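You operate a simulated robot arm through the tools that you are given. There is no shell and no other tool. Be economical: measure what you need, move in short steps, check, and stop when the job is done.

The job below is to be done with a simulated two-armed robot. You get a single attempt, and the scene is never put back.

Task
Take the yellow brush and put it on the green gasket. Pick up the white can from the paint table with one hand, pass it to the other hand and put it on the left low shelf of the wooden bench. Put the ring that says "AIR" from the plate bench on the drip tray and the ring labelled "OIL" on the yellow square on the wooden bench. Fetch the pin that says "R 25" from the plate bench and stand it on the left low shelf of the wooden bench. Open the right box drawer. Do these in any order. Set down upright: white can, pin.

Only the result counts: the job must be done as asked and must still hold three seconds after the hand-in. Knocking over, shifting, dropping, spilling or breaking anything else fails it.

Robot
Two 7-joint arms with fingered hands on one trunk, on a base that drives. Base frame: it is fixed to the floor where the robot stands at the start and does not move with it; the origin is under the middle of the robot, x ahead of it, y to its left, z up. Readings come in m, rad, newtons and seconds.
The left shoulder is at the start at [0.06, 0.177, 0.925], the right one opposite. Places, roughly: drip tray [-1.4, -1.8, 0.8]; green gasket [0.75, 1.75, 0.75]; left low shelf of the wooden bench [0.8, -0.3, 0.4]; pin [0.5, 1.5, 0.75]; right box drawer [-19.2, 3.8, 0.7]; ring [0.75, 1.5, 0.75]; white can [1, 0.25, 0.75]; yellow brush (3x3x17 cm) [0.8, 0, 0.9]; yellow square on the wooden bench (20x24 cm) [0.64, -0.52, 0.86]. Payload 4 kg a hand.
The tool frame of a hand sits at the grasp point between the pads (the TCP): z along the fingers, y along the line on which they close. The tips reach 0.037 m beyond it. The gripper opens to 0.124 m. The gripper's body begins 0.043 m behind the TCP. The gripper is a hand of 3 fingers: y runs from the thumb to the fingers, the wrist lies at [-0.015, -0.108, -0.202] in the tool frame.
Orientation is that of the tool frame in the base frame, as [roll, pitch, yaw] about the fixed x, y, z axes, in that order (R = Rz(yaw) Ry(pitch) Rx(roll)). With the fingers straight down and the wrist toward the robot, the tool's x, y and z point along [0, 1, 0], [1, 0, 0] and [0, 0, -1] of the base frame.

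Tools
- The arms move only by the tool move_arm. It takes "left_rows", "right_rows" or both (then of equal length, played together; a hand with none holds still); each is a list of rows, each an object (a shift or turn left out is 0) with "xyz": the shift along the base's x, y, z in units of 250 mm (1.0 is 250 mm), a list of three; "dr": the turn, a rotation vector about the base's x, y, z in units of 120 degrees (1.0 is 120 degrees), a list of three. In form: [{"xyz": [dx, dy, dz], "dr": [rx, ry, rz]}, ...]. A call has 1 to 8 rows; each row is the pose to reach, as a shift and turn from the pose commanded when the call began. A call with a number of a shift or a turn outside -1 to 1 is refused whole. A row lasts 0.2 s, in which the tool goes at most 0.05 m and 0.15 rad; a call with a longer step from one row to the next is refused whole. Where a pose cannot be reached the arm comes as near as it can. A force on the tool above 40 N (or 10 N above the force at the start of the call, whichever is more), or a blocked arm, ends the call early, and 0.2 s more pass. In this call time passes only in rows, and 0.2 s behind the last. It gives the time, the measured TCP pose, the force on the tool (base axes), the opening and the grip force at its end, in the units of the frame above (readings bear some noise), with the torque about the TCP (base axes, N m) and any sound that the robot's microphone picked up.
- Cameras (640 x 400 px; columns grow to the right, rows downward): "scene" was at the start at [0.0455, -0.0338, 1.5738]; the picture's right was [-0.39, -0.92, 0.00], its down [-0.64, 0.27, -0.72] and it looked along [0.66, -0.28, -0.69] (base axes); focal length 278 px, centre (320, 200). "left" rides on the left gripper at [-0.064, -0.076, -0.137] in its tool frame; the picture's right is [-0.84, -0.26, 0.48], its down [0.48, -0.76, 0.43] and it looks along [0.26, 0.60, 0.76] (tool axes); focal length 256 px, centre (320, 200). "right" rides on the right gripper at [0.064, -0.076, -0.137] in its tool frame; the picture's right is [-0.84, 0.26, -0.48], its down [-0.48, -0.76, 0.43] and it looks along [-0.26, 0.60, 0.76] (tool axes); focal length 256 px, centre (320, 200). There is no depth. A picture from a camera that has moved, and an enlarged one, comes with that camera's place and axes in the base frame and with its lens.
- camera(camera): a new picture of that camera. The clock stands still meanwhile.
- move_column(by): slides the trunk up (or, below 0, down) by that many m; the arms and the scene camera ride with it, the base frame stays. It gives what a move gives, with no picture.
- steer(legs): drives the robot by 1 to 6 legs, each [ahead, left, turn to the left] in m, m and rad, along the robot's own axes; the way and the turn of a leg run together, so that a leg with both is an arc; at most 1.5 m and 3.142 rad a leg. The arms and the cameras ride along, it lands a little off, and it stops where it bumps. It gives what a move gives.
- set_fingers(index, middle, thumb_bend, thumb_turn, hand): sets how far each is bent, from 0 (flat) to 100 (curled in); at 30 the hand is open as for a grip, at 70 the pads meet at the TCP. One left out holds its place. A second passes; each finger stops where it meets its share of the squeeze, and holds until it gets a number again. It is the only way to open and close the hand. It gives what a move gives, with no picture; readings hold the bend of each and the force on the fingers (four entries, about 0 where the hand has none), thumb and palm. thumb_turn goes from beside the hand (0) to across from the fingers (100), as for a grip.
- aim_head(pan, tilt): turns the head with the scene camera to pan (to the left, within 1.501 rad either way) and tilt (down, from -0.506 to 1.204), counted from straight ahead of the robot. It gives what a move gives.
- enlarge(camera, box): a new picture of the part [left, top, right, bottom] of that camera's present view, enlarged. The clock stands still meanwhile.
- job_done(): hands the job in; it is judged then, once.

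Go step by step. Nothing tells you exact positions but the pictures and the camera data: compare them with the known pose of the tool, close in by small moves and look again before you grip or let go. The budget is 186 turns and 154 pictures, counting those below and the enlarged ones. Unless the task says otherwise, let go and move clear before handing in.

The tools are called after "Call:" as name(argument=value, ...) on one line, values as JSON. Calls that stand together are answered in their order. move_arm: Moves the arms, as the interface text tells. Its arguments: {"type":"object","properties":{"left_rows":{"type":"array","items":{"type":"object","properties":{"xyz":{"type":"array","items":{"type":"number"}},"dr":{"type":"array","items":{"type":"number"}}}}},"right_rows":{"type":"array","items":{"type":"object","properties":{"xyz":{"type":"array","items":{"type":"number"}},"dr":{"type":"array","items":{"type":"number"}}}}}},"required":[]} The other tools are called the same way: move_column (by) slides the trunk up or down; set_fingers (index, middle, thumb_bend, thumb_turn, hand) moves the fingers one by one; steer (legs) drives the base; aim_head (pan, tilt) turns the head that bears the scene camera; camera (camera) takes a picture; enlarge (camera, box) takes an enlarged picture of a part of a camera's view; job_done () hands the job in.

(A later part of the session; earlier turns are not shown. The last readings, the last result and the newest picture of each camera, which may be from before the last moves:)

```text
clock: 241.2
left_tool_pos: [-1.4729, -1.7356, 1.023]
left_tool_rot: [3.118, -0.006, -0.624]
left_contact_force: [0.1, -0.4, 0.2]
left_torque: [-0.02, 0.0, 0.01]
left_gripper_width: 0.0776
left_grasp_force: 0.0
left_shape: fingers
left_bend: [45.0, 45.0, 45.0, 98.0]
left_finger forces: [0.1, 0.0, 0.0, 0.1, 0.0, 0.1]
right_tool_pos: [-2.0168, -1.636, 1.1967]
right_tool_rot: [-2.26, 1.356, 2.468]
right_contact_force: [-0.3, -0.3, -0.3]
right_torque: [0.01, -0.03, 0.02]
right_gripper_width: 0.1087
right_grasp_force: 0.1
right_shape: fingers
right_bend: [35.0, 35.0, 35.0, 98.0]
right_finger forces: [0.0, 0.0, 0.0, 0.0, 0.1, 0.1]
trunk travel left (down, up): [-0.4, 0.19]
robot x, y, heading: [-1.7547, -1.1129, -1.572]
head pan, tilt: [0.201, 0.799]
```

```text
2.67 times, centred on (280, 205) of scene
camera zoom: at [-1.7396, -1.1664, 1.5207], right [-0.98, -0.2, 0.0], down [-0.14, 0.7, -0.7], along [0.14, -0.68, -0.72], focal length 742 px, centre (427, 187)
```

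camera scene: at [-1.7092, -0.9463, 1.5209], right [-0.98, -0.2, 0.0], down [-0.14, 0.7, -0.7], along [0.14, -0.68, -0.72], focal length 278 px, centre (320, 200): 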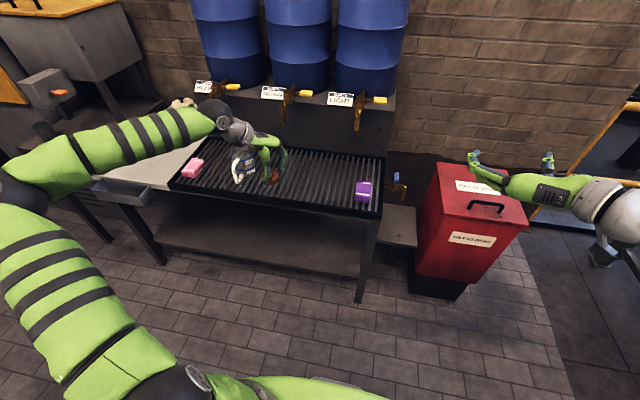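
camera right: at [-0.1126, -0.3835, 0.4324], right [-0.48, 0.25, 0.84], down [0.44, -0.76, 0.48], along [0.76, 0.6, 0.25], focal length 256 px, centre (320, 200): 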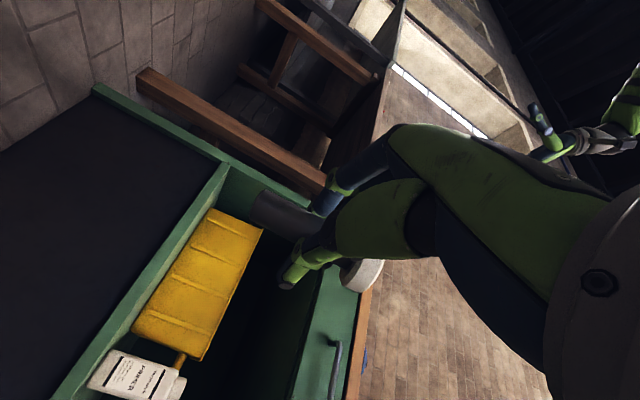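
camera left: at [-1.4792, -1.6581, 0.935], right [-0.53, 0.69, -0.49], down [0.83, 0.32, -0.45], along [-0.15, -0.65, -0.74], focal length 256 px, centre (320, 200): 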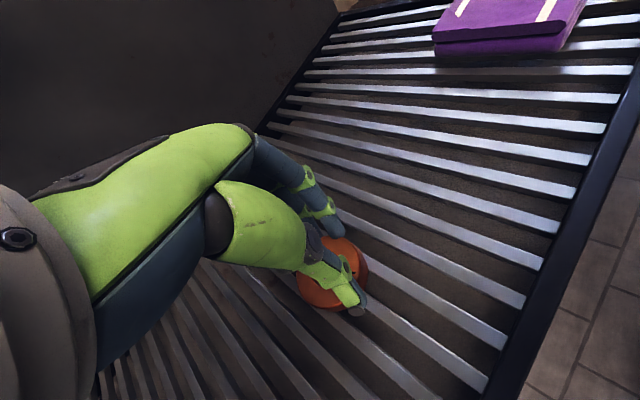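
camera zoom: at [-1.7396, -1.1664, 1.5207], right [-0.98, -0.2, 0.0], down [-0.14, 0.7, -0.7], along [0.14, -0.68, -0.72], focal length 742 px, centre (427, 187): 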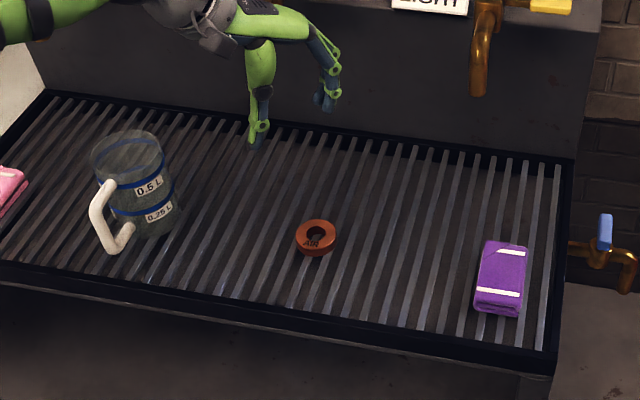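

AIR lies on the drip tray. Now the far drawer at about [-19.2, 3.8]: I back off, turn to face that way and look.

Call:
steer(legs=[[-1.1, 0, 0], [0, 0, -1.57]])

Call:
aim_head(pan=-0.2, tilt=0.1)

Call:
camera(camera="scene")

```text
clock: 250.7
left_tool_pos: [-2.3818, -0.3006, 1.0247]
left_tool_rot: [3.115, -0.006, -2.209]
left_contact_force: [0.4, -0.2, 0.1]
left_torque: [-0.03, 0.0, 0.01]
left_gripper_width: 0.0775
left_grasp_force: 0.1
left_shape: fingers
left_bend: [45.0, 45.0, 45.0, 98.0]
left_finger forces: [0.1, 0.0, 0.0, 0.1, 0.0, 0.0]
right_tool_pos: [-2.2755, 0.2431, 1.1973]
right_tool_rot: [-2.264, 1.356, 0.879]
right_contact_force: [-0.4, 0.9, -1.3]
right_torque: [-0.02, -0.03, -0.02]
right_gripper_width: 0.1084
right_grasp_force: 0.0
right_shape: fingers
right_bend: [35.0, 35.0, 35.0, 98.0]
right_finger forces: [0.1, 0.0, 0.0, 0.0, 0.0, 0.1]
trunk travel left (down, up): [-0.4, 0.19]
robot x, y, heading: [-1.7562, -0.023, 3.122]
head pan, tilt: [0.201, 0.799]
```

```text
clock: 251.8
left_tool_pos: [-2.3815, -0.3, 1.0237]
left_tool_rot: [3.118, -0.005, -2.208]
left_contact_force: [-1.0, -0.2, -1.0]
left_torque: [0.01, -0.03, 0.03]
left_gripper_width: 0.0775
left_grasp_force: 0.1
left_shape: fingers
left_bend: [45.0, 45.0, 45.0, 98.0]
left_finger forces: [0.0, 0.1, 0.0, 0.0, 0.0, 0.1]
right_tool_pos: [-2.2753, 0.2423, 1.1959]
right_tool_rot: [-2.265, 1.356, 0.879]
right_contact_force: [-0.3, -1.3, -0.8]
right_torque: [-0.05, 0.0, -0.01]
right_gripper_width: 0.1083
right_grasp_force: 0.1
right_shape: fingers
right_bend: [35.0, 35.0, 35.0, 98.0]
right_finger forces: [0.0, 0.0, 0.0, 0.0, 0.0, 0.0]
trunk travel left (down, up): [-0.4, 0.19]
robot x, y, heading: [-1.7596, -0.0258, 3.124]
head pan, tilt: [-0.201, 0.099]
```

```text
26 pictures are left
camera scene: at [-1.8185, -0.0066, 1.5837], right [0.21, 0.98, 0.0], down [0.1, -0.02, -0.99], along [-0.97, 0.21, -0.1], focal length 278 px, centre (320, 200)
```

scene: 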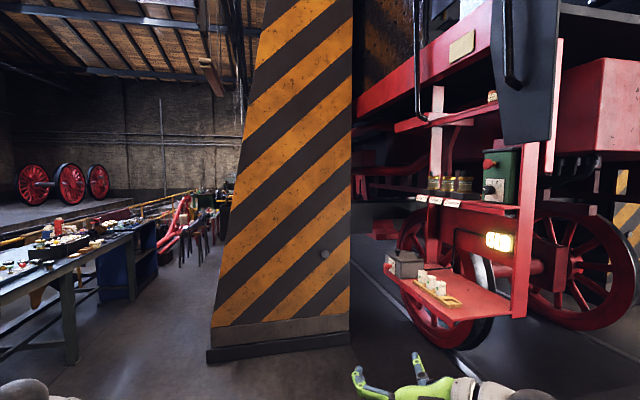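

A striped pillar stands ahead, a locomotive to the right, and a passage to the left of the pillar. I survey both sides before choosing a route.

Call:
aim_head(pan=-1.3, tilt=0.15)

Call:
camera(camera="scene")

Call:
aim_head(pan=0.35, tilt=0.2)

Call:
camera(camera="scene")

```text
clock: 253.1
left_tool_pos: [-2.3818, -0.3008, 1.024]
left_tool_rot: [3.118, -0.005, -2.21]
left_contact_force: [-0.2, 0.2, 0.3]
left_torque: [-0.02, 0.0, 0.0]
left_gripper_width: 0.0776
left_grasp_force: 0.0
left_shape: fingers
left_bend: [45.0, 45.0, 45.0, 98.0]
left_finger forces: [0.0, 0.1, 0.0, 0.0, 0.1, 0.0]
right_tool_pos: [-2.2757, 0.2442, 1.1965]
right_tool_rot: [-2.254, 1.357, 0.891]
right_contact_force: [-0.3, -1.0, 0.1]
right_torque: [-0.02, 0.01, -0.02]
right_gripper_width: 0.1082
right_grasp_force: 0.0
right_shape: fingers
right_bend: [35.0, 35.0, 35.0, 98.0]
right_finger forces: [0.0, 0.0, 0.0, 0.0, 0.0, 0.0]
trunk travel left (down, up): [-0.4, 0.19]
robot x, y, heading: [-1.7609, -0.0269, 3.126]
head pan, tilt: [-1.3, 0.15]
```

```text
25 pictures are left
camera scene: at [-1.7521, 0.0635, 1.5792], right [0.97, 0.25, 0.0], down [0.04, -0.14, -0.99], along [-0.25, 0.96, -0.15], focal length 278 px, centre (320, 200)
```

scene: 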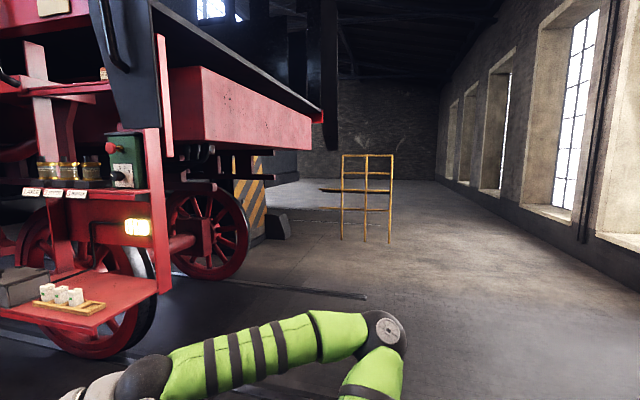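

```text
clock: 254.8
left_tool_pos: [-2.3812, -0.3003, 1.0241]
left_tool_rot: [3.117, -0.005, -2.207]
left_contact_force: [-0.4, 0.1, 0.7]
left_torque: [-0.01, -0.02, 0.02]
left_gripper_width: 0.0776
left_grasp_force: 0.1
left_shape: fingers
left_bend: [45.0, 45.0, 45.0, 98.0]
left_finger forces: [0.1, 0.1, 0.0, 0.0, 0.0, 0.0]
right_tool_pos: [-2.2754, 0.2438, 1.196]
right_tool_rot: [-2.265, 1.357, 0.879]
right_contact_force: [-0.5, -0.4, -0.1]
right_torque: [0.04, 0.0, -0.01]
right_gripper_width: 0.1083
right_grasp_force: 0.2
right_shape: fingers
right_bend: [35.0, 35.0, 35.0, 98.0]
right_finger forces: [0.0, 0.0, 0.0, 0.0, 0.0, 0.0]
trunk travel left (down, up): [-0.4, 0.19]
robot x, y, heading: [-1.7564, -0.0219, 3.126]
head pan, tilt: [0.351, 0.201]
```

```text
24 pictures are left
camera scene: at [-1.8166, -0.0569, 1.5744], right [-0.33, 0.94, 0.0], down [0.19, 0.07, -0.98], along [-0.93, -0.32, -0.2], focal length 278 px, centre (320, 200)
```

scene: 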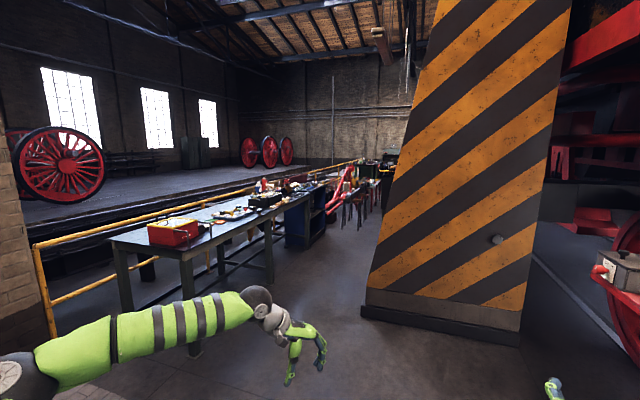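

The locomotive lies along x on rails at y≈1.6 and 3.1, so I'll use the passage between the pillar (edge y≈-0.47) and the left tables (edge y≈-1.4). First I stretch the arms forward so that the elbows come in.

Call:
move_arm(left_rows=[{"xyz": [-0.12, 0.03, 0.06]}, {"xyz": [-0.24, 0.06, 0.12]}, {"xyz": [-0.36, 0.09, 0.18]}, {"xyz": [-0.48, 0.12, 0.24]}, {"xyz": [-0.6, 0.18, 0.3]}, {"xyz": [-0.7, 0.24, 0.34]}, {"xyz": [-0.8, 0.3, 0.38]}], right_rows=[{"xyz": [-0.16, -0.02, 0]}, {"xyz": [-0.32, -0.04, 0]}, {"xyz": [-0.48, -0.06, 0]}, {"xyz": [-0.64, -0.1, 0]}, {"xyz": [-0.8, -0.14, 0]}, {"xyz": [-0.92, -0.18, 0]}, {"xyz": [-1.0, -0.22, 0]}])

Call:
aim_head(pan=0.0, tilt=0.7)

Call:
camera(camera="scene")

```text
clock: 256.4
left_tool_pos: [-2.4523, -0.2824, 1.0572]
left_tool_rot: [3.118, -0.006, -2.207]
left_contact_force: [-0.4, -0.9, -1.2]
left_torque: [-0.01, 0.05, 0.0]
left_gripper_width: 0.0777
left_grasp_force: 0.1
left_shape: fingers
left_bend: [45.0, 45.0, 45.0, 98.0]
left_finger forces: [0.0, 0.0, 0.0, 0.0, 0.1, 0.1]
left hand out of reach, approached as far as the arm can: row 3, 4, 5, 6, 7
right_tool_pos: [-2.5271, 0.1878, 1.1944]
right_tool_rot: [-2.263, 1.357, 0.882]
right_contact_force: [-0.3, -0.3, 0.3]
right_torque: [-0.01, -0.02, -0.02]
right_gripper_width: 0.1084
right_grasp_force: 0.0
right_shape: fingers
right_bend: [35.0, 35.0, 35.0, 98.0]
right_finger forces: [0.1, 0.0, 0.1, 0.0, 0.0, 0.0]
trunk travel left (down, up): [-0.4, 0.19]
robot x, y, heading: [-1.7567, -0.0228, 3.125]
head pan, tilt: [0.351, 0.201]
```

```text
clock: 257.3
left_tool_pos: [-2.4536, -0.2839, 1.0588]
left_tool_rot: [3.117, -0.006, -2.207]
left_contact_force: [-0.1, 0.6, -0.3]
left_torque: [-0.04, 0.0, 0.01]
left_gripper_width: 0.0777
left_grasp_force: 0.0
left_shape: fingers
left_bend: [45.0, 45.0, 45.0, 98.0]
left_finger forces: [0.0, 0.0, 0.1, 0.0, 0.0, 0.0]
right_tool_pos: [-2.5265, 0.1873, 1.1956]
right_tool_rot: [-2.261, 1.356, 0.883]
right_contact_force: [-0.2, 0.8, -0.3]
right_torque: [-0.01, 0.03, -0.03]
right_gripper_width: 0.1086
right_grasp_force: 0.2
right_shape: fingers
right_bend: [35.0, 35.0, 35.0, 98.0]
right_finger forces: [0.0, 0.0, 0.0, 0.1, 0.0, 0.1]
trunk travel left (down, up): [-0.4, 0.19]
robot x, y, heading: [-1.7559, -0.0277, 3.126]
head pan, tilt: [0.0, 0.7]
```

```text
23 pictures are left
camera scene: at [-1.8137, -0.025, 1.5291], right [0.01, 1.0, 0.0], down [0.64, -0.01, -0.77], along [-0.77, 0.01, -0.64], focal length 278 px, centre (320, 200)
```

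scene: 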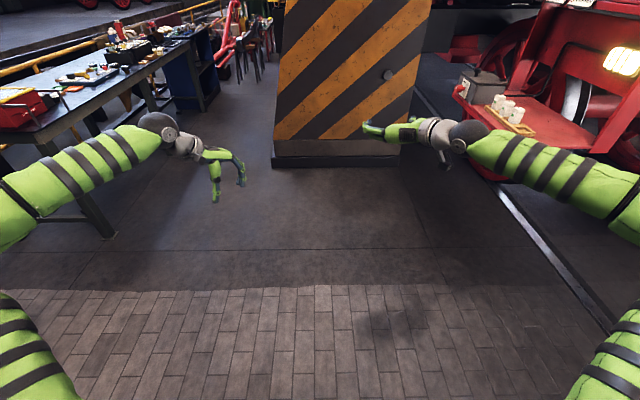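

The elbows spread about 1.3 m, too wide for the left passage. I'll look at the north side instead: back up, then sidestep along +y in the open floor and look west from there.

Call:
steer(legs=[[-0.8, 0, 0], [0, -1.5, 0], [0, -1.5, 0], [0, -1.5, 0], [0, -1.5, 0]])

Call:
aim_head(pan=0.0, tilt=0.15)

Call:
camera(camera="scene")

```text
clock: 289.7
left_tool_pos: [-1.5936, 5.6926, 1.0587]
left_tool_rot: [3.116, -0.005, -2.199]
left_contact_force: [-0.1, 0.3, 0.0]
left_torque: [0.01, -0.02, 0.0]
left_gripper_width: 0.0775
left_grasp_force: 0.0
left_shape: fingers
left_bend: [45.0, 45.0, 45.0, 98.0]
left_finger forces: [0.0, 0.1, 0.1, 0.1, 0.1, 0.1]
right_tool_pos: [-1.6706, 6.1623, 1.1944]
right_tool_rot: [-2.264, 1.355, 0.888]
right_contact_force: [0.3, -0.2, 0.3]
right_torque: [0.0, -0.05, -0.01]
right_gripper_width: 0.1087
right_grasp_force: 0.1
right_shape: fingers
right_bend: [35.0, 35.0, 35.0, 98.0]
right_finger forces: [0.0, 0.0, 0.0, 0.0, 0.0, 0.0]
trunk travel left (down, up): [-0.4, 0.19]
robot x, y, heading: [-0.9015, 5.9568, 3.135]
head pan, tilt: [0.0, 0.7]
```

```text
clock: 290.6
left_tool_pos: [-1.5937, 5.6917, 1.0589]
left_tool_rot: [3.117, -0.004, -2.198]
left_contact_force: [-0.6, 0.1, 0.2]
left_torque: [0.0, 0.0, 0.02]
left_gripper_width: 0.0779
left_grasp_force: 0.2
left_shape: fingers
left_bend: [45.0, 45.0, 45.0, 98.0]
left_finger forces: [0.0, 0.0, 0.0, 0.0, 0.0, 0.0]
right_tool_pos: [-1.6713, 6.1623, 1.1947]
right_tool_rot: [-2.261, 1.358, 0.893]
right_contact_force: [0.1, 0.1, 0.1]
right_torque: [-0.03, 0.0, 0.02]
right_gripper_width: 0.1082
right_grasp_force: 0.0
right_shape: fingers
right_bend: [35.0, 35.0, 35.0, 98.0]
right_finger forces: [0.1, 0.0, 0.0, 0.1, 0.1, 0.1]
trunk travel left (down, up): [-0.4, 0.19]
robot x, y, heading: [-0.9002, 5.9601, 3.134]
head pan, tilt: [0.0, 0.15]
```

```text
22 pictures are left
camera scene: at [-0.9641, 5.9561, 1.5791], right [0.01, 1.0, 0.0], down [0.15, 0.0, -0.99], along [-0.99, 0.01, -0.15], focal length 278 px, centre (320, 200)
```

scene: 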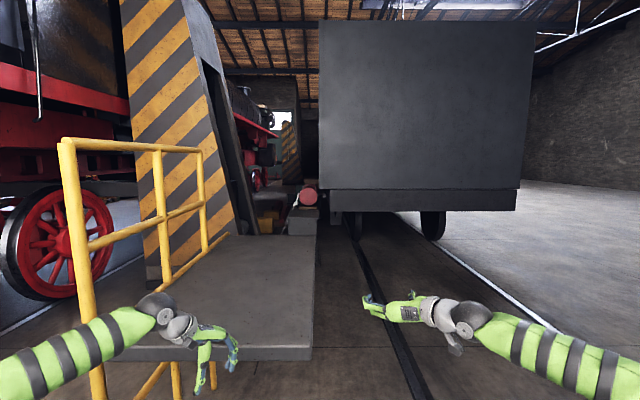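

A parked wagon occupies the next track (y≈6–8.3), with open floor to its right. I sidestep further to y≈10.4 and look west again.

Call:
steer(legs=[[0, -1.5, 0], [0, -1.5, 0], [0, -1.4, 0]])

Call:
camera(camera="scene")

```text
clock: 311.7
left_tool_pos: [-1.5733, 10.0821, 1.058]
left_tool_rot: [3.116, -0.005, -2.19]
left_contact_force: [0.5, 0.1, -0.6]
left_torque: [0.0, 0.01, 0.02]
left_gripper_width: 0.0775
left_grasp_force: 0.1
left_shape: fingers
left_bend: [45.0, 45.0, 45.0, 98.0]
left_finger forces: [0.0, 0.0, 0.0, 0.0, 0.0, 0.0]
right_tool_pos: [-1.6549, 10.5507, 1.1952]
right_tool_rot: [-2.263, 1.357, 0.899]
right_contact_force: [0.8, -1.1, -0.2]
right_torque: [0.01, 0.02, -0.01]
right_gripper_width: 0.1084
right_grasp_force: 0.1
right_shape: fingers
right_bend: [35.0, 35.0, 35.0, 98.0]
right_finger forces: [0.0, 0.0, 0.1, 0.0, 0.0, 0.0]
trunk travel left (down, up): [-0.4, 0.19]
robot x, y, heading: [-0.8814, 10.3517, -3.132]
head pan, tilt: [0.0, 0.15]
```

```text
21 pictures are left
camera scene: at [-0.9467, 10.3505, 1.5791], right [0.0, 1.0, 0.0], down [0.15, 0.0, -0.99], along [-0.99, 0.0, -0.15], focal length 278 px, centre (320, 200)
```

scene: 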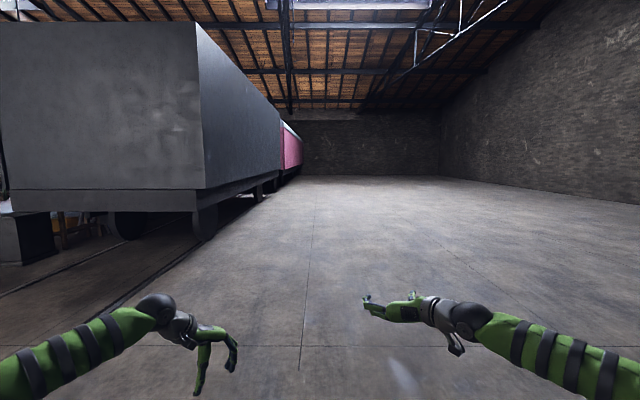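

The wagons reach the far wall, so the drawer (y≈3.8) must be reached by the south passage after all. I fold the arms into the narrow, elbows-up start posture first.

Call:
move_arm(left_rows=[{"xyz": [0.05, 0.09, 0.02], "dr": [0, 0, 0.04]}, {"xyz": [0.1, 0.18, 0.04], "dr": [0, 0, 0.08]}, {"xyz": [0.15, 0.27, 0.06], "dr": [0, 0, 0.12]}, {"xyz": [0.2, 0.36, 0.08], "dr": [0, 0, 0.16]}, {"xyz": [0.25, 0.45, 0.1], "dr": [0, 0, 0.2]}, {"xyz": [0.3, 0.54, 0.12], "dr": [0, 0, 0.24]}, {"xyz": [0.34, 0.63, 0.13], "dr": [0, 0, 0.28]}, {"xyz": [0.37, 0.72, 0.13], "dr": [0, 0, 0.296]}], right_rows=[{"xyz": [0.05, 0, 0], "dr": [-0.04, 0.031, 0]}, {"xyz": [0.1, 0, 0], "dr": [-0.08, 0.062, 0]}, {"xyz": [0.15, 0, 0], "dr": [-0.08, 0.062, 0]}, {"xyz": [0.2, 0, 0], "dr": [-0.08, 0.062, 0]}, {"xyz": [0.25, 0, 0], "dr": [-0.08, 0.062, 0]}, {"xyz": [0.3, 0, 0], "dr": [-0.08, 0.062, 0]}, {"xyz": [0.35, 0, 0], "dr": [-0.08, 0.062, 0]}, {"xyz": [0.4, 0, 0], "dr": [-0.08, 0.062, 0]}])

Call:
move_arm(right_rows=[{"xyz": [0.04, 0.03, 0], "dr": [-0.041, -0.041, -0.041]}, {"xyz": [0.08, 0.06, 0], "dr": [-0.082, -0.082, -0.082]}, {"xyz": [0.12, 0.08, 0], "dr": [-0.123, -0.123, -0.123]}, {"xyz": [0.16, 0.1, 0], "dr": [-0.164, -0.164, -0.164]}, {"xyz": [0.2, 0.1, 0], "dr": [-0.205, -0.205, -0.205]}, {"xyz": [0.24, 0.1, 0], "dr": [-0.246, -0.246, -0.246]}, {"xyz": [0.28, 0.1, 0], "dr": [-0.287, -0.287, -0.287]}, {"xyz": [0.3, 0.1, 0], "dr": [-0.328, -0.328, -0.328]}])

Call:
move_arm(right_rows=[{"dr": [-0.041, -0.041, -0.041]}, {"dr": [-0.082, -0.082, -0.082]}, {"dr": [-0.123, -0.123, -0.123]}, {"dr": [-0.164, -0.164, -0.164]}, {"xyz": [0, -0.1, -0.08], "dr": [-0.205, -0.205, -0.205]}, {"xyz": [0, -0.2, -0.16], "dr": [-0.246, -0.246, -0.246]}, {"xyz": [0, -0.3, -0.24], "dr": [-0.25, -0.25, -0.25]}])

Call:
aim_head(pan=0.0, tilt=0.6)

Call:
camera(camera="scene")

```text
clock: 313.5
left_tool_pos: [-1.437, 10.1874, 1.1393]
left_tool_rot: [3.116, -0.005, -1.578]
left_contact_force: [0.4, -0.2, 0.0]
left_torque: [0.03, -0.01, 0.01]
left_gripper_width: 0.0778
left_grasp_force: 0.0
left_shape: fingers
left_bend: [45.0, 45.0, 45.0, 98.0]
left_finger forces: [0.0, 0.1, 0.0, 0.0, 0.0, 0.1]
left hand out of reach, approached as far as the arm can: row 2, 3, 4, 5, 6, 7, 8
right_tool_pos: [-1.5542, 10.5516, 1.1961]
right_tool_rot: [2.996, 1.567, -0.124]
right_contact_force: [0.1, 0.5, 0.8]
right_torque: [0.02, -0.06, 0.0]
right_gripper_width: 0.1083
right_grasp_force: 0.1
right_shape: fingers
right_bend: [35.0, 35.0, 35.0, 98.0]
right_finger forces: [0.0, 0.0, 0.0, 0.0, 0.0, 0.1]
trunk travel left (down, up): [-0.4, 0.19]
robot x, y, heading: [-0.8825, 10.3509, -3.145]
head pan, tilt: [0.0, 0.15]
```

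```text
clock: 315.3
left_tool_pos: [-1.4387, 10.1864, 1.1393]
left_tool_rot: [3.118, -0.005, -1.582]
left_contact_force: [-0.3, -0.5, 0.9]
left_torque: [0.02, -0.01, 0.0]
left_gripper_width: 0.078
left_grasp_force: 0.2
left_shape: fingers
left_bend: [45.0, 45.0, 45.0, 98.0]
left_finger forces: [0.0, 0.1, 0.0, 0.1, 0.0, 0.0]
right_tool_pos: [-1.4811, 10.5747, 1.1951]
right_tool_rot: [2.708, 0.616, -1.157]
right_contact_force: [-0.7, -1.1, 0.3]
right_torque: [0.0, -0.03, 0.0]
right_gripper_width: 0.1084
right_grasp_force: 0.0
right_shape: fingers
right_bend: [35.0, 35.0, 35.0, 98.0]
right_finger forces: [0.0, 0.0, 0.0, 0.1, 0.1, 0.0]
trunk travel left (down, up): [-0.4, 0.19]
robot x, y, heading: [-0.885, 10.3513, -3.135]
head pan, tilt: [0.0, 0.15]
```

```text
clock: 316.9
left_tool_pos: [-1.4375, 10.1867, 1.1392]
left_tool_rot: [3.118, -0.006, -1.583]
left_contact_force: [-0.7, 0.1, 0.7]
left_torque: [0.0, 0.0, -0.01]
left_gripper_width: 0.0778
left_grasp_force: 0.0
left_shape: fingers
left_bend: [45.0, 45.0, 45.0, 98.0]
left_finger forces: [0.0, 0.1, 0.0, 0.0, 0.0, 0.0]
right_tool_pos: [-1.481, 10.5012, 1.1352]
right_tool_rot: [3.123, -0.006, -1.573]
right_contact_force: [-0.5, -0.2, 0.8]
right_torque: [0.0, -0.01, 0.02]
right_gripper_width: 0.1084
right_grasp_force: 0.2
right_shape: fingers
right_bend: [35.0, 35.0, 35.0, 98.0]
right_finger forces: [0.1, 0.0, 0.0, 0.0, 0.0, 0.0]
trunk travel left (down, up): [-0.4, 0.19]
robot x, y, heading: [-0.881, 10.354, -3.137]
head pan, tilt: [0.0, 0.15]
```

```text
clock: 317.8
left_tool_pos: [-1.439, 10.1871, 1.1393]
left_tool_rot: [3.117, -0.006, -1.583]
left_contact_force: [-0.6, 0.3, 0.7]
left_torque: [-0.02, -0.03, 0.02]
left_gripper_width: 0.0777
left_grasp_force: 0.1
left_shape: fingers
left_bend: [45.0, 45.0, 45.0, 98.0]
left_finger forces: [0.0, 0.1, 0.0, 0.0, 0.0, 0.1]
right_tool_pos: [-1.4809, 10.5007, 1.1354]
right_tool_rot: [3.121, -0.005, -1.573]
right_contact_force: [-0.3, 0.9, -0.6]
right_torque: [-0.03, 0.0, 0.01]
right_gripper_width: 0.1085
right_grasp_force: 0.1
right_shape: fingers
right_bend: [35.0, 35.0, 35.0, 98.0]
right_finger forces: [0.0, 0.0, 0.0, 0.0, 0.0, 0.0]
trunk travel left (down, up): [-0.4, 0.19]
robot x, y, heading: [-0.8876, 10.3517, -3.137]
head pan, tilt: [0.0, 0.6]
```

```text
20 pictures are left
camera scene: at [-0.9423, 10.3503, 1.5377], right [0.0, 1.0, 0.0], down [0.56, 0.0, -0.83], along [-0.83, 0.0, -0.56], focal length 278 px, centre (320, 200)
```

scene: 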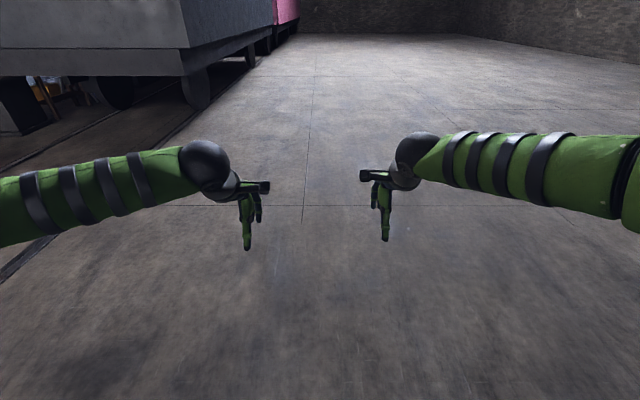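

The elbows are still out sideways. Stretching the arms fully forward straightens them, so I do that and check the width.

Call:
move_arm(left_rows=[{"xyz": [-0.14, 0, 0]}, {"xyz": [-0.28, 0, 0]}, {"xyz": [-0.42, 0, 0]}, {"xyz": [-0.56, 0, 0]}, {"xyz": [-0.7, 0, 0]}, {"xyz": [-0.84, 0, 0]}, {"xyz": [-0.98, 0, 0]}], right_rows=[{"xyz": [-0.14, 0.02, 0]}, {"xyz": [-0.28, 0.04, 0]}, {"xyz": [-0.42, 0.06, 0]}, {"xyz": [-0.56, 0.08, 0]}, {"xyz": [-0.7, 0.1, 0]}, {"xyz": [-0.84, 0.1, 0]}, {"xyz": [-0.98, 0.1, 0]}])

Call:
move_arm(left_rows=[{"xyz": [-0.14, 0, 0]}, {"xyz": [-0.28, 0, 0]}, {"xyz": [-0.42, 0, 0]}, {"xyz": [-0.56, 0, 0]}], right_rows=[{"xyz": [-0.14, 0, 0]}, {"xyz": [-0.28, 0, 0]}, {"xyz": [-0.42, 0, 0]}, {"xyz": [-0.56, 0, 0]}])

Call:
camera(camera="scene")

```text
clock: 319.4
left_tool_pos: [-1.562, 10.0511, 1.1295]
left_tool_rot: [3.121, -0.003, -1.569]
left_contact_force: [-0.2, -1.0, -0.9]
left_torque: [0.05, -0.04, 0.02]
left_gripper_width: 0.0779
left_grasp_force: 0.0
left_shape: fingers
left_bend: [45.0, 45.0, 45.0, 98.0]
left_finger forces: [0.0, 0.0, 0.0, 0.0, 0.0, 0.0]
left hand out of reach, approached as far as the arm can: row 1, 2, 3, 4, 5, 6, 7
right_tool_pos: [-1.7282, 10.5218, 1.132]
right_tool_rot: [3.126, -0.003, -1.569]
right_contact_force: [-0.4, -0.3, 0.2]
right_torque: [0.04, -0.04, -0.03]
right_gripper_width: 0.1085
right_grasp_force: 0.0
right_shape: fingers
right_bend: [35.0, 35.0, 35.0, 98.0]
right_finger forces: [0.0, 0.0, 0.1, 0.0, 0.0, 0.0]
trunk travel left (down, up): [-0.4, 0.19]
robot x, y, heading: [-0.8818, 10.3516, -3.14]
head pan, tilt: [0.0, 0.6]
```

```text
clock: 320.4
left_tool_pos: [-1.5665, 10.0461, 1.1349]
left_tool_rot: [3.116, -0.005, -1.569]
left_contact_force: [0.7, 0.5, 0.5]
left_torque: [-0.03, 0.04, -0.01]
left_gripper_width: 0.078
left_grasp_force: 0.1
left_shape: fingers
left_bend: [45.0, 45.0, 45.0, 98.0]
left_finger forces: [0.0, 0.1, 0.0, 0.0, 0.1, 0.0]
left hand out of reach, approached as far as the arm can: row 1, 2, 3, 4
right_tool_pos: [-1.7687, 10.5292, 1.1295]
right_tool_rot: [3.123, -0.005, -1.572]
right_contact_force: [0.1, 0.6, -0.1]
right_torque: [-0.01, 0.03, 0.01]
right_gripper_width: 0.1084
right_grasp_force: 0.0
right_shape: fingers
right_bend: [35.0, 35.0, 35.0, 98.0]
right_finger forces: [0.0, 0.1, 0.0, 0.0, 0.0, 0.0]
right hand out of reach, approached as far as the arm can: row 2, 3, 4
trunk travel left (down, up): [-0.4, 0.19]
robot x, y, heading: [-0.8844, 10.3524, -3.146]
head pan, tilt: [0.0, 0.6]
```

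```text
19 pictures are left
camera scene: at [-0.9414, 10.3514, 1.5378], right [0.0, 1.0, 0.0], down [0.56, 0.0, -0.83], along [-0.83, 0.0, -0.56], focal length 278 px, centre (320, 200)
```

scene: 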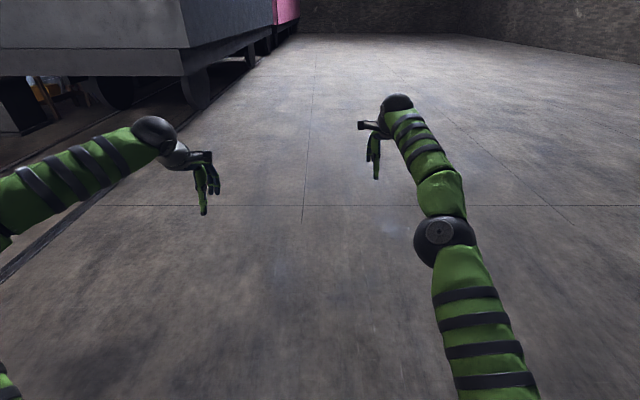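

The right arm is straight now. The left is caught at a joint limit, so I turn its hand to point forward and stretch it.

Call:
move_arm(left_rows=[{"dr": [-0.041, 0.041, -0.041]}, {"dr": [-0.082, 0.082, -0.082]}, {"dr": [-0.123, 0.123, -0.123]}, {"dr": [-0.164, 0.164, -0.164]}, {"dr": [-0.205, 0.205, -0.205]}, {"dr": [-0.246, 0.246, -0.246]}, {"dr": [-0.287, 0.287, -0.287]}, {"dr": [-0.328, 0.328, -0.328]}])

Call:
move_arm(left_rows=[{"xyz": [-0.1, 0.05, 0], "dr": [-0.041, 0.041, -0.041]}, {"xyz": [-0.2, 0.1, 0], "dr": [-0.082, 0.082, -0.082]}, {"xyz": [-0.3, 0.15, 0], "dr": [-0.123, 0.123, -0.123]}, {"xyz": [-0.4, 0.2, 0], "dr": [-0.164, 0.164, -0.164]}, {"xyz": [-0.5, 0.25, 0], "dr": [-0.205, 0.205, -0.205]}, {"xyz": [-0.6, 0.3, 0], "dr": [-0.246, 0.246, -0.246]}, {"xyz": [-0.75, 0.3, 0], "dr": [-0.249, 0.249, -0.249]}, {"xyz": [-0.92, 0.3, 0], "dr": [-0.249, 0.249, -0.249]}])

Call:
move_arm(left_rows=[{"xyz": [-0.16, 0, 0]}, {"xyz": [-0.32, 0, 0]}, {"xyz": [-0.48, 0, 0]}, {"xyz": [-0.64, 0, 0]}, {"xyz": [-0.8, 0, 0]}])

Call:
camera(camera="scene")

```text
clock: 322.2
left_tool_pos: [-1.5666, 10.0467, 1.1376]
left_tool_rot: [2.603, -0.847, -2.082]
left_contact_force: [0.5, 0.2, 0.3]
left_torque: [0.0, -0.03, 0.02]
left_gripper_width: 0.0779
left_grasp_force: 0.1
left_shape: fingers
left_bend: [45.0, 45.0, 45.0, 98.0]
left_finger forces: [0.1, 0.1, 0.1, 0.0, 0.1, 0.1]
right_tool_pos: [-1.7703, 10.5268, 1.1289]
right_tool_rot: [3.123, -0.006, -1.572]
right_contact_force: [-0.1, 0.0, 0.6]
right_torque: [-0.01, -0.01, -0.01]
right_gripper_width: 0.1085
right_grasp_force: 0.1
right_shape: fingers
right_bend: [35.0, 35.0, 35.0, 98.0]
right_finger forces: [0.1, 0.0, 0.0, 0.0, 0.1, 0.1]
trunk travel left (down, up): [-0.4, 0.19]
robot x, y, heading: [-0.8823, 10.3517, -3.139]
head pan, tilt: [0.0, 0.6]
```

```text
clock: 324.0
left_tool_pos: [-1.73, 10.0953, 1.1287]
left_tool_rot: [0.475, -1.567, -0.498]
left_contact_force: [-0.7, 0.2, 0.0]
left_torque: [-0.01, -0.02, 0.0]
left_gripper_width: 0.0781
left_grasp_force: 0.0
left_shape: fingers
left_bend: [45.0, 45.0, 45.0, 98.0]
left_finger forces: [0.0, 0.0, 0.0, 0.1, 0.0, 0.1]
left hand out of reach, approached as far as the arm can: row 6, 7, 8
right_tool_pos: [-1.7685, 10.5278, 1.1287]
right_tool_rot: [3.123, -0.004, -1.571]
right_contact_force: [0.4, -0.3, 0.3]
right_torque: [0.02, 0.01, 0.0]
right_gripper_width: 0.1085
right_grasp_force: 0.0
right_shape: fingers
right_bend: [35.0, 35.0, 35.0, 98.0]
right_finger forces: [0.0, 0.0, 0.1, 0.0, 0.1, 0.0]
trunk travel left (down, up): [-0.4, 0.19]
robot x, y, heading: [-0.8825, 10.355, -3.136]
head pan, tilt: [0.0, 0.6]
```

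```text
clock: 325.2
left_tool_pos: [-1.7518, 10.0435, 1.1073]
left_tool_rot: [0.378, -1.564, -0.401]
left_contact_force: [0.5, -0.3, 0.2]
left_torque: [-0.01, 0.0, 0.01]
left_gripper_width: 0.078
left_grasp_force: 0.1
left_shape: fingers
left_bend: [45.0, 45.0, 45.0, 98.0]
left_finger forces: [0.1, 0.1, 0.0, 0.0, 0.1, 0.0]
left hand out of reach, approached as far as the arm can: row 1, 2, 3, 4, 5
right_tool_pos: [-1.7702, 10.5287, 1.1288]
right_tool_rot: [3.122, -0.005, -1.573]
right_contact_force: [0.1, -0.2, -1.0]
right_torque: [0.0, -0.01, 0.0]
right_gripper_width: 0.1085
right_grasp_force: 0.1
right_shape: fingers
right_bend: [35.0, 35.0, 35.0, 98.0]
right_finger forces: [0.0, 0.0, 0.0, 0.0, 0.0, 0.0]
trunk travel left (down, up): [-0.4, 0.19]
robot x, y, heading: [-0.8873, 10.3529, -3.14]
head pan, tilt: [0.0, 0.6]
```

```text
18 pictures are left
camera scene: at [-0.9422, 10.3505, 1.5377], right [0.0, 1.0, 0.0], down [0.56, 0.0, -0.83], along [-0.83, 0.0, -0.56], focal length 278 px, centre (320, 200)
```

scene: 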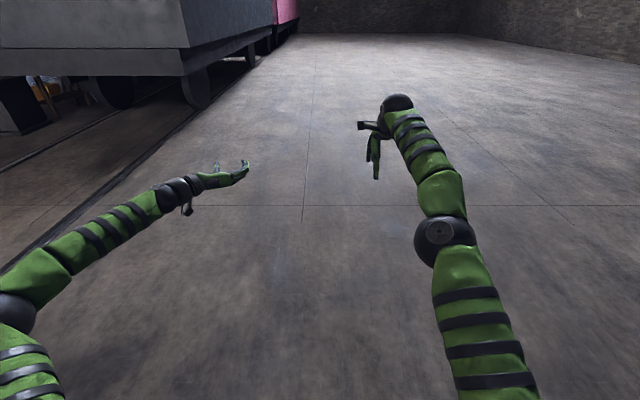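

The left elbow is still outside. I repeat for the left what worked for the right: pull in pointing forward, turn down, then stretch.

Call:
move_arm(left_rows=[{"xyz": [0.13, 0.07, 0.05]}, {"xyz": [0.26, 0.14, 0.1]}, {"xyz": [0.39, 0.21, 0.15]}, {"xyz": [0.52, 0.28, 0.2]}, {"xyz": [0.65, 0.35, 0.25]}, {"xyz": [0.78, 0.42, 0.3]}])

Call:
move_arm(left_rows=[{"xyz": [0.04, -0.03, 0], "dr": [0.041, -0.041, 0.041]}, {"xyz": [0.08, -0.06, 0], "dr": [0.082, -0.082, 0.082]}, {"xyz": [0.12, -0.08, 0], "dr": [0.123, -0.123, 0.123]}, {"xyz": [0.16, -0.1, 0], "dr": [0.164, -0.164, 0.164]}, {"xyz": [0.2, -0.1, 0], "dr": [0.205, -0.205, 0.205]}, {"xyz": [0.24, -0.1, 0], "dr": [0.246, -0.246, 0.246]}, {"xyz": [0.28, -0.1, 0], "dr": [0.287, -0.287, 0.287]}, {"xyz": [0.3, -0.1, 0], "dr": [0.328, -0.328, 0.328]}])

Call:
move_arm(left_rows=[{"dr": [0.041, -0.041, 0.041]}, {"dr": [0.082, -0.082, 0.082]}, {"dr": [0.123, -0.123, 0.123]}, {"dr": [0.164, -0.164, 0.164]}, {"xyz": [0, 0.1, -0.08], "dr": [0.205, -0.205, 0.205]}, {"xyz": [0, 0.2, -0.16], "dr": [0.246, -0.246, 0.246]}, {"xyz": [0, 0.3, -0.24], "dr": [0.25, -0.25, 0.25]}])

Call:
move_arm(left_rows=[{"xyz": [-0.14, -0.02, 0]}, {"xyz": [-0.28, -0.04, 0]}, {"xyz": [-0.42, -0.06, 0]}, {"xyz": [-0.56, -0.08, 0]}, {"xyz": [-0.7, -0.1, 0]}, {"xyz": [-0.84, -0.1, 0]}, {"xyz": [-0.98, -0.1, 0]}])

Call:
camera(camera="scene")

```text
clock: 326.6
left_tool_pos: [-1.5586, 10.1504, 1.1809]
left_tool_rot: [0.115, -1.565, -0.14]
left_contact_force: [-0.4, -0.5, -0.3]
left_torque: [0.04, -0.01, 0.0]
left_gripper_width: 0.0777
left_grasp_force: 0.0
left_shape: fingers
left_bend: [45.0, 45.0, 45.0, 98.0]
left_finger forces: [0.0, 0.0, 0.1, 0.0, 0.1, 0.0]
right_tool_pos: [-1.7691, 10.5287, 1.1282]
right_tool_rot: [3.122, -0.004, -1.572]
right_contact_force: [-0.3, -0.7, 0.4]
right_torque: [-0.05, 0.01, -0.03]
right_gripper_width: 0.1087
right_grasp_force: 0.0
right_shape: fingers
right_bend: [35.0, 35.0, 35.0, 98.0]
right_finger forces: [0.0, 0.0, 0.0, 0.0, 0.1, 0.1]
trunk travel left (down, up): [-0.4, 0.19]
robot x, y, heading: [-0.8823, 10.3522, -3.138]
head pan, tilt: [0.0, 0.6]
```

```text
clock: 328.4
left_tool_pos: [-1.4848, 10.1254, 1.1814]
left_tool_rot: [2.703, -0.621, -1.98]
left_contact_force: [-0.5, -0.5, 1.5]
left_torque: [0.02, -0.03, 0.03]
left_gripper_width: 0.0779
left_grasp_force: 0.0
left_shape: fingers
left_bend: [45.0, 45.0, 45.0, 98.0]
left_finger forces: [0.1, 0.1, 0.0, 0.1, 0.0, 0.0]
right_tool_pos: [-1.7684, 10.5286, 1.1297]
right_tool_rot: [3.123, -0.005, -1.573]
right_contact_force: [-0.2, 0.1, 0.3]
right_torque: [-0.02, -0.04, -0.01]
right_gripper_width: 0.1085
right_grasp_force: 0.0
right_shape: fingers
right_bend: [35.0, 35.0, 35.0, 98.0]
right_finger forces: [0.1, 0.0, 0.0, 0.0, 0.0, 0.1]
trunk travel left (down, up): [-0.4, 0.19]
robot x, y, heading: [-0.8844, 10.3516, -3.14]
head pan, tilt: [0.0, 0.6]
```

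```text
clock: 330.0
left_tool_pos: [-1.4648, 10.137, 1.0825]
left_tool_rot: [3.116, -0.003, -1.569]
left_contact_force: [-0.2, 0.3, -0.7]
left_torque: [0.02, -0.02, -0.07]
left_gripper_width: 0.0774
left_grasp_force: 0.0
left_shape: fingers
left_bend: [45.0, 45.0, 45.0, 98.0]
left_finger forces: [0.0, 0.0, 0.1, 0.1, 0.0, 0.0]
left hand out of reach, approached as far as the arm can: row 6, 7
right_tool_pos: [-1.77, 10.5268, 1.1284]
right_tool_rot: [3.122, -0.004, -1.573]
right_contact_force: [-0.6, 0.8, 0.6]
right_torque: [0.07, 0.01, -0.02]
right_gripper_width: 0.1084
right_grasp_force: 0.0
right_shape: fingers
right_bend: [35.0, 35.0, 35.0, 98.0]
right_finger forces: [0.0, 0.1, 0.1, 0.0, 0.0, 0.0]
trunk travel left (down, up): [-0.4, 0.19]
robot x, y, heading: [-0.8861, 10.3548, -3.145]
head pan, tilt: [0.0, 0.6]
```

```text
clock: 331.6
left_tool_pos: [-1.6276, 9.9907, 1.0478]
left_tool_rot: [3.12, 0.002, -1.568]
left_contact_force: [-0.8, -1.2, -1.9]
left_torque: [0.12, -0.09, -0.05]
left_gripper_width: 0.0779
left_grasp_force: 0.1
left_shape: fingers
left_bend: [45.0, 45.0, 45.0, 98.0]
left_finger forces: [0.0, 0.1, 0.0, 0.1, 0.0, 0.1]
left hand out of reach, approached as far as the arm can: row 2, 3, 4, 5, 6, 7
right_tool_pos: [-1.7737, 10.5247, 1.1259]
right_tool_rot: [3.126, -0.001, -1.573]
right_contact_force: [-1.1, -1.6, -0.4]
right_torque: [0.11, -0.07, 0.0]
right_gripper_width: 0.1084
right_grasp_force: 0.1
right_shape: fingers
right_bend: [35.0, 35.0, 35.0, 98.0]
right_finger forces: [0.0, 0.1, 0.0, 0.1, 0.0, 0.0]
trunk travel left (down, up): [-0.4, 0.19]
robot x, y, heading: [-0.8876, 10.3534, -3.139]
head pan, tilt: [0.0, 0.6]
```

```text
17 pictures are left
camera scene: at [-0.9475, 10.3447, 1.5371], right [0.0, 1.0, 0.0], down [0.57, 0.0, -0.82], along [-0.82, 0.0, -0.57], focal length 278 px, centre (320, 200)
```

scene: 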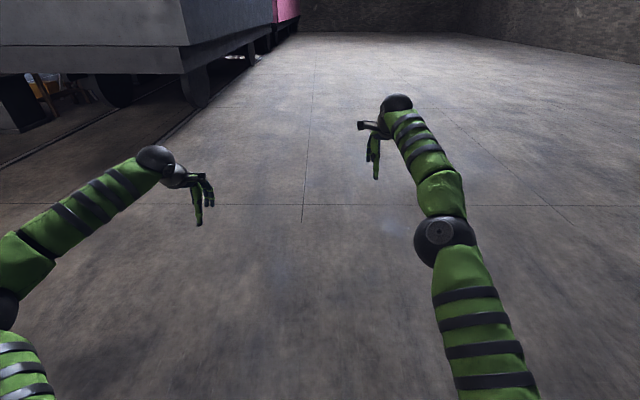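

The right side is slim now; the left elbow stays ~0.65 m out, so I raise the trunk to carry it above the table items. I drive back to the south passage, keeping clear of the railing.

Call:
move_column(by=0.19)

Call:
steer(legs=[[-0.38, 0, 0], [0, 1.5, 0], [0, 1.5, 0], [0, 1.5, 0], [0, 1.5, 0], [0, 1.5, 0]])

Call:
steer(legs=[[0, 1.5, 0], [0, 1.5, 0], [0, 0.7, 0], [1.0, 0, 0]])

Call:
aim_head(pan=0.0, tilt=0.35)

Call:
camera(camera="scene")

```text
clock: 333.6
left_tool_pos: [-1.6238, 9.9925, 1.2435]
left_tool_rot: [3.111, -0.001, -1.57]
left_contact_force: [-0.5, -0.7, 0.7]
left_torque: [0.01, -0.03, 0.0]
left_gripper_width: 0.0778
left_grasp_force: 0.1
left_shape: fingers
left_bend: [45.0, 45.0, 45.0, 98.0]
left_finger forces: [0.0, 0.1, 0.0, 0.1, 0.0, 0.1]
right_tool_pos: [-1.77, 10.5281, 1.3194]
right_tool_rot: [3.122, -0.005, -1.572]
right_contact_force: [-0.6, -0.8, -0.5]
right_torque: [0.03, 0.02, 0.01]
right_gripper_width: 0.1086
right_grasp_force: 0.0
right_shape: fingers
right_bend: [35.0, 35.0, 35.0, 98.0]
right_finger forces: [0.0, 0.0, 0.0, 0.0, 0.1, 0.0]
trunk travel left (down, up): [-0.59, 0.0]
robot x, y, heading: [-0.882, 10.3512, -3.143]
head pan, tilt: [0.0, 0.6]
```

```text
clock: 371.3
left_tool_pos: [-1.1894, 2.471, 1.2447]
left_tool_rot: [3.109, -0.002, -1.559]
left_contact_force: [0.2, 0.0, 0.5]
left_torque: [-0.04, 0.0, 0.0]
left_gripper_width: 0.0777
left_grasp_force: 0.1
left_shape: fingers
left_bend: [45.0, 45.0, 45.0, 98.0]
left_finger forces: [0.1, 0.0, 0.1, 0.0, 0.0, 0.0]
right_tool_pos: [-1.3421, 3.0052, 1.3178]
right_tool_rot: [3.122, -0.005, -1.563]
right_contact_force: [-0.2, -0.4, 0.6]
right_torque: [0.0, -0.02, -0.01]
right_gripper_width: 0.1085
right_grasp_force: 0.1
right_shape: fingers
right_bend: [35.0, 35.0, 35.0, 98.0]
right_finger forces: [0.0, 0.0, 0.0, 0.1, 0.1, 0.0]
trunk travel left (down, up): [-0.59, 0.0]
robot x, y, heading: [-0.4521, 2.8372, -3.137]
head pan, tilt: [0.0, 0.6]
```

```text
clock: 393.9
left_tool_pos: [-2.1226, -1.2394, 1.2431]
left_tool_rot: [3.111, -0.001, -1.543]
left_contact_force: [-0.7, -1.0, 0.5]
left_torque: [-0.04, 0.01, 0.01]
left_gripper_width: 0.0781
left_grasp_force: 0.1
left_shape: fingers
left_bend: [45.0, 45.0, 45.0, 98.0]
left_finger forces: [0.0, 0.0, 0.0, 0.1, 0.1, 0.0]
right_tool_pos: [-2.2822, -0.7095, 1.3191]
right_tool_rot: [3.123, -0.006, -1.547]
right_contact_force: [0.4, 0.2, -0.1]
right_torque: [-0.01, -0.01, 0.02]
right_gripper_width: 0.1083
right_grasp_force: 0.1
right_shape: fingers
right_bend: [35.0, 35.0, 35.0, 98.0]
right_finger forces: [0.1, 0.0, 0.1, 0.0, 0.1, 0.0]
trunk travel left (down, up): [-0.59, 0.0]
robot x, y, heading: [-1.388, -0.8623, -3.107]
head pan, tilt: [0.0, 0.6]
```

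```text
clock: 394.6
left_tool_pos: [-2.1225, -1.2408, 1.2431]
left_tool_rot: [3.108, -0.003, -1.543]
left_contact_force: [-0.2, -1.3, -1.3]
left_torque: [0.02, 0.0, 0.02]
left_gripper_width: 0.0779
left_grasp_force: 0.1
left_shape: fingers
left_bend: [45.0, 45.0, 45.0, 98.0]
left_finger forces: [0.0, 0.0, 0.0, 0.1, 0.1, 0.0]
right_tool_pos: [-2.2819, -0.7097, 1.3194]
right_tool_rot: [3.123, -0.005, -1.548]
right_contact_force: [-0.1, 0.0, 0.2]
right_torque: [0.0, -0.01, -0.03]
right_gripper_width: 0.1087
right_grasp_force: 0.0
right_shape: fingers
right_bend: [35.0, 35.0, 35.0, 98.0]
right_finger forces: [0.1, 0.0, 0.0, 0.0, 0.0, 0.0]
trunk travel left (down, up): [-0.59, 0.0]
robot x, y, heading: [-1.3909, -0.8598, -3.114]
head pan, tilt: [0.0, 0.351]
```

```text
16 pictures are left
camera scene: at [-1.4545, -0.8652, 1.7504], right [-0.03, 1.0, 0.0], down [0.34, 0.01, -0.94], along [-0.94, -0.03, -0.34], focal length 278 px, centre (320, 200)
```

scene: 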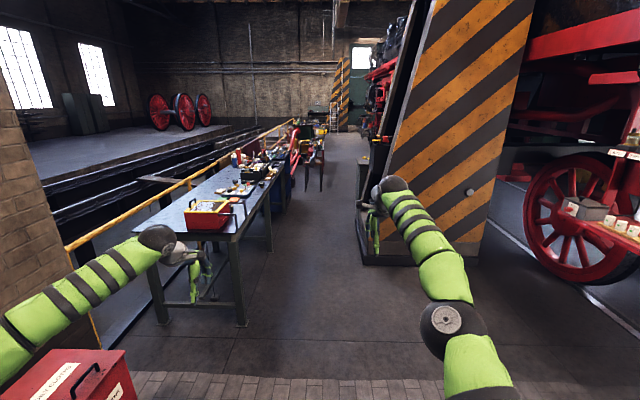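

The passage is visible. A toolbox with a tall handle stands on the table corner near my left elbow's path, so I lift the left arm higher first and check.

Call:
move_arm(left_rows=[{"xyz": [0.05, 0.05, 0.15]}, {"xyz": [0.1, 0.1, 0.3]}, {"xyz": [0.15, 0.15, 0.45]}, {"xyz": [0.2, 0.2, 0.6]}, {"xyz": [0.25, 0.25, 0.75]}, {"xyz": [0.3, 0.3, 0.9]}, {"xyz": [0.35, 0.35, 1.0]}])

Call:
aim_head(pan=0.5, tilt=0.5)

Call:
camera(camera="scene")

```text
clock: 396.2
left_tool_pos: [-2.0417, -1.2353, 1.4488]
left_tool_rot: [3.11, 0.0, -1.543]
left_contact_force: [-0.2, -0.4, 0.5]
left_torque: [-0.03, 0.04, -0.02]
left_gripper_width: 0.0778
left_grasp_force: 0.0
left_shape: fingers
left_bend: [45.0, 45.0, 45.0, 98.0]
left_finger forces: [0.0, 0.0, 0.1, 0.0, 0.0, 0.0]
left hand out of reach, approached as far as the arm can: row 1, 2, 3, 4, 5, 6, 7
right_tool_pos: [-2.2801, -0.7092, 1.3207]
right_tool_rot: [3.121, -0.004, -1.546]
right_contact_force: [-0.7, 0.5, 1.3]
right_torque: [0.01, 0.02, -0.01]
right_gripper_width: 0.1084
right_grasp_force: 0.0
right_shape: fingers
right_bend: [35.0, 35.0, 35.0, 98.0]
right_finger forces: [0.0, 0.1, 0.0, 0.0, 0.0, 0.0]
trunk travel left (down, up): [-0.59, 0.0]
robot x, y, heading: [-1.39, -0.8643, -3.111]
head pan, tilt: [0.0, 0.351]
```

```text
clock: 397.1
left_tool_pos: [-2.0427, -1.2363, 1.4479]
left_tool_rot: [3.11, -0.001, -1.542]
left_contact_force: [0.7, -0.4, 0.3]
left_torque: [-0.01, -0.01, 0.0]
left_gripper_width: 0.0779
left_grasp_force: 0.1
left_shape: fingers
left_bend: [45.0, 45.0, 45.0, 98.0]
left_finger forces: [0.0, 0.0, 0.0, 0.0, 0.1, 0.1]
right_tool_pos: [-2.282, -0.7093, 1.3197]
right_tool_rot: [3.123, -0.005, -1.548]
right_contact_force: [0.4, -0.6, -0.6]
right_torque: [0.0, -0.01, -0.01]
right_gripper_width: 0.1085
right_grasp_force: 0.1
right_shape: fingers
right_bend: [35.0, 35.0, 35.0, 98.0]
right_finger forces: [0.0, 0.0, 0.0, 0.1, 0.0, 0.1]
trunk travel left (down, up): [-0.59, 0.0]
robot x, y, heading: [-1.3896, -0.8605, -3.112]
head pan, tilt: [0.499, 0.499]
```

```text
15 pictures are left
camera scene: at [-1.4399, -0.9082, 1.7368], right [-0.5, 0.86, 0.0], down [0.41, 0.24, -0.88], along [-0.76, -0.44, -0.48], focal length 278 px, centre (320, 200)
```

scene: 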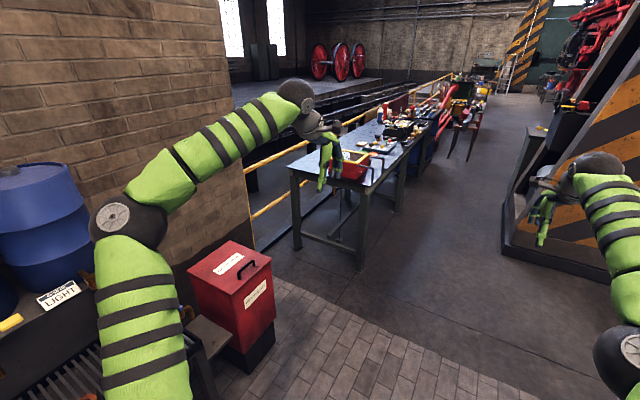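

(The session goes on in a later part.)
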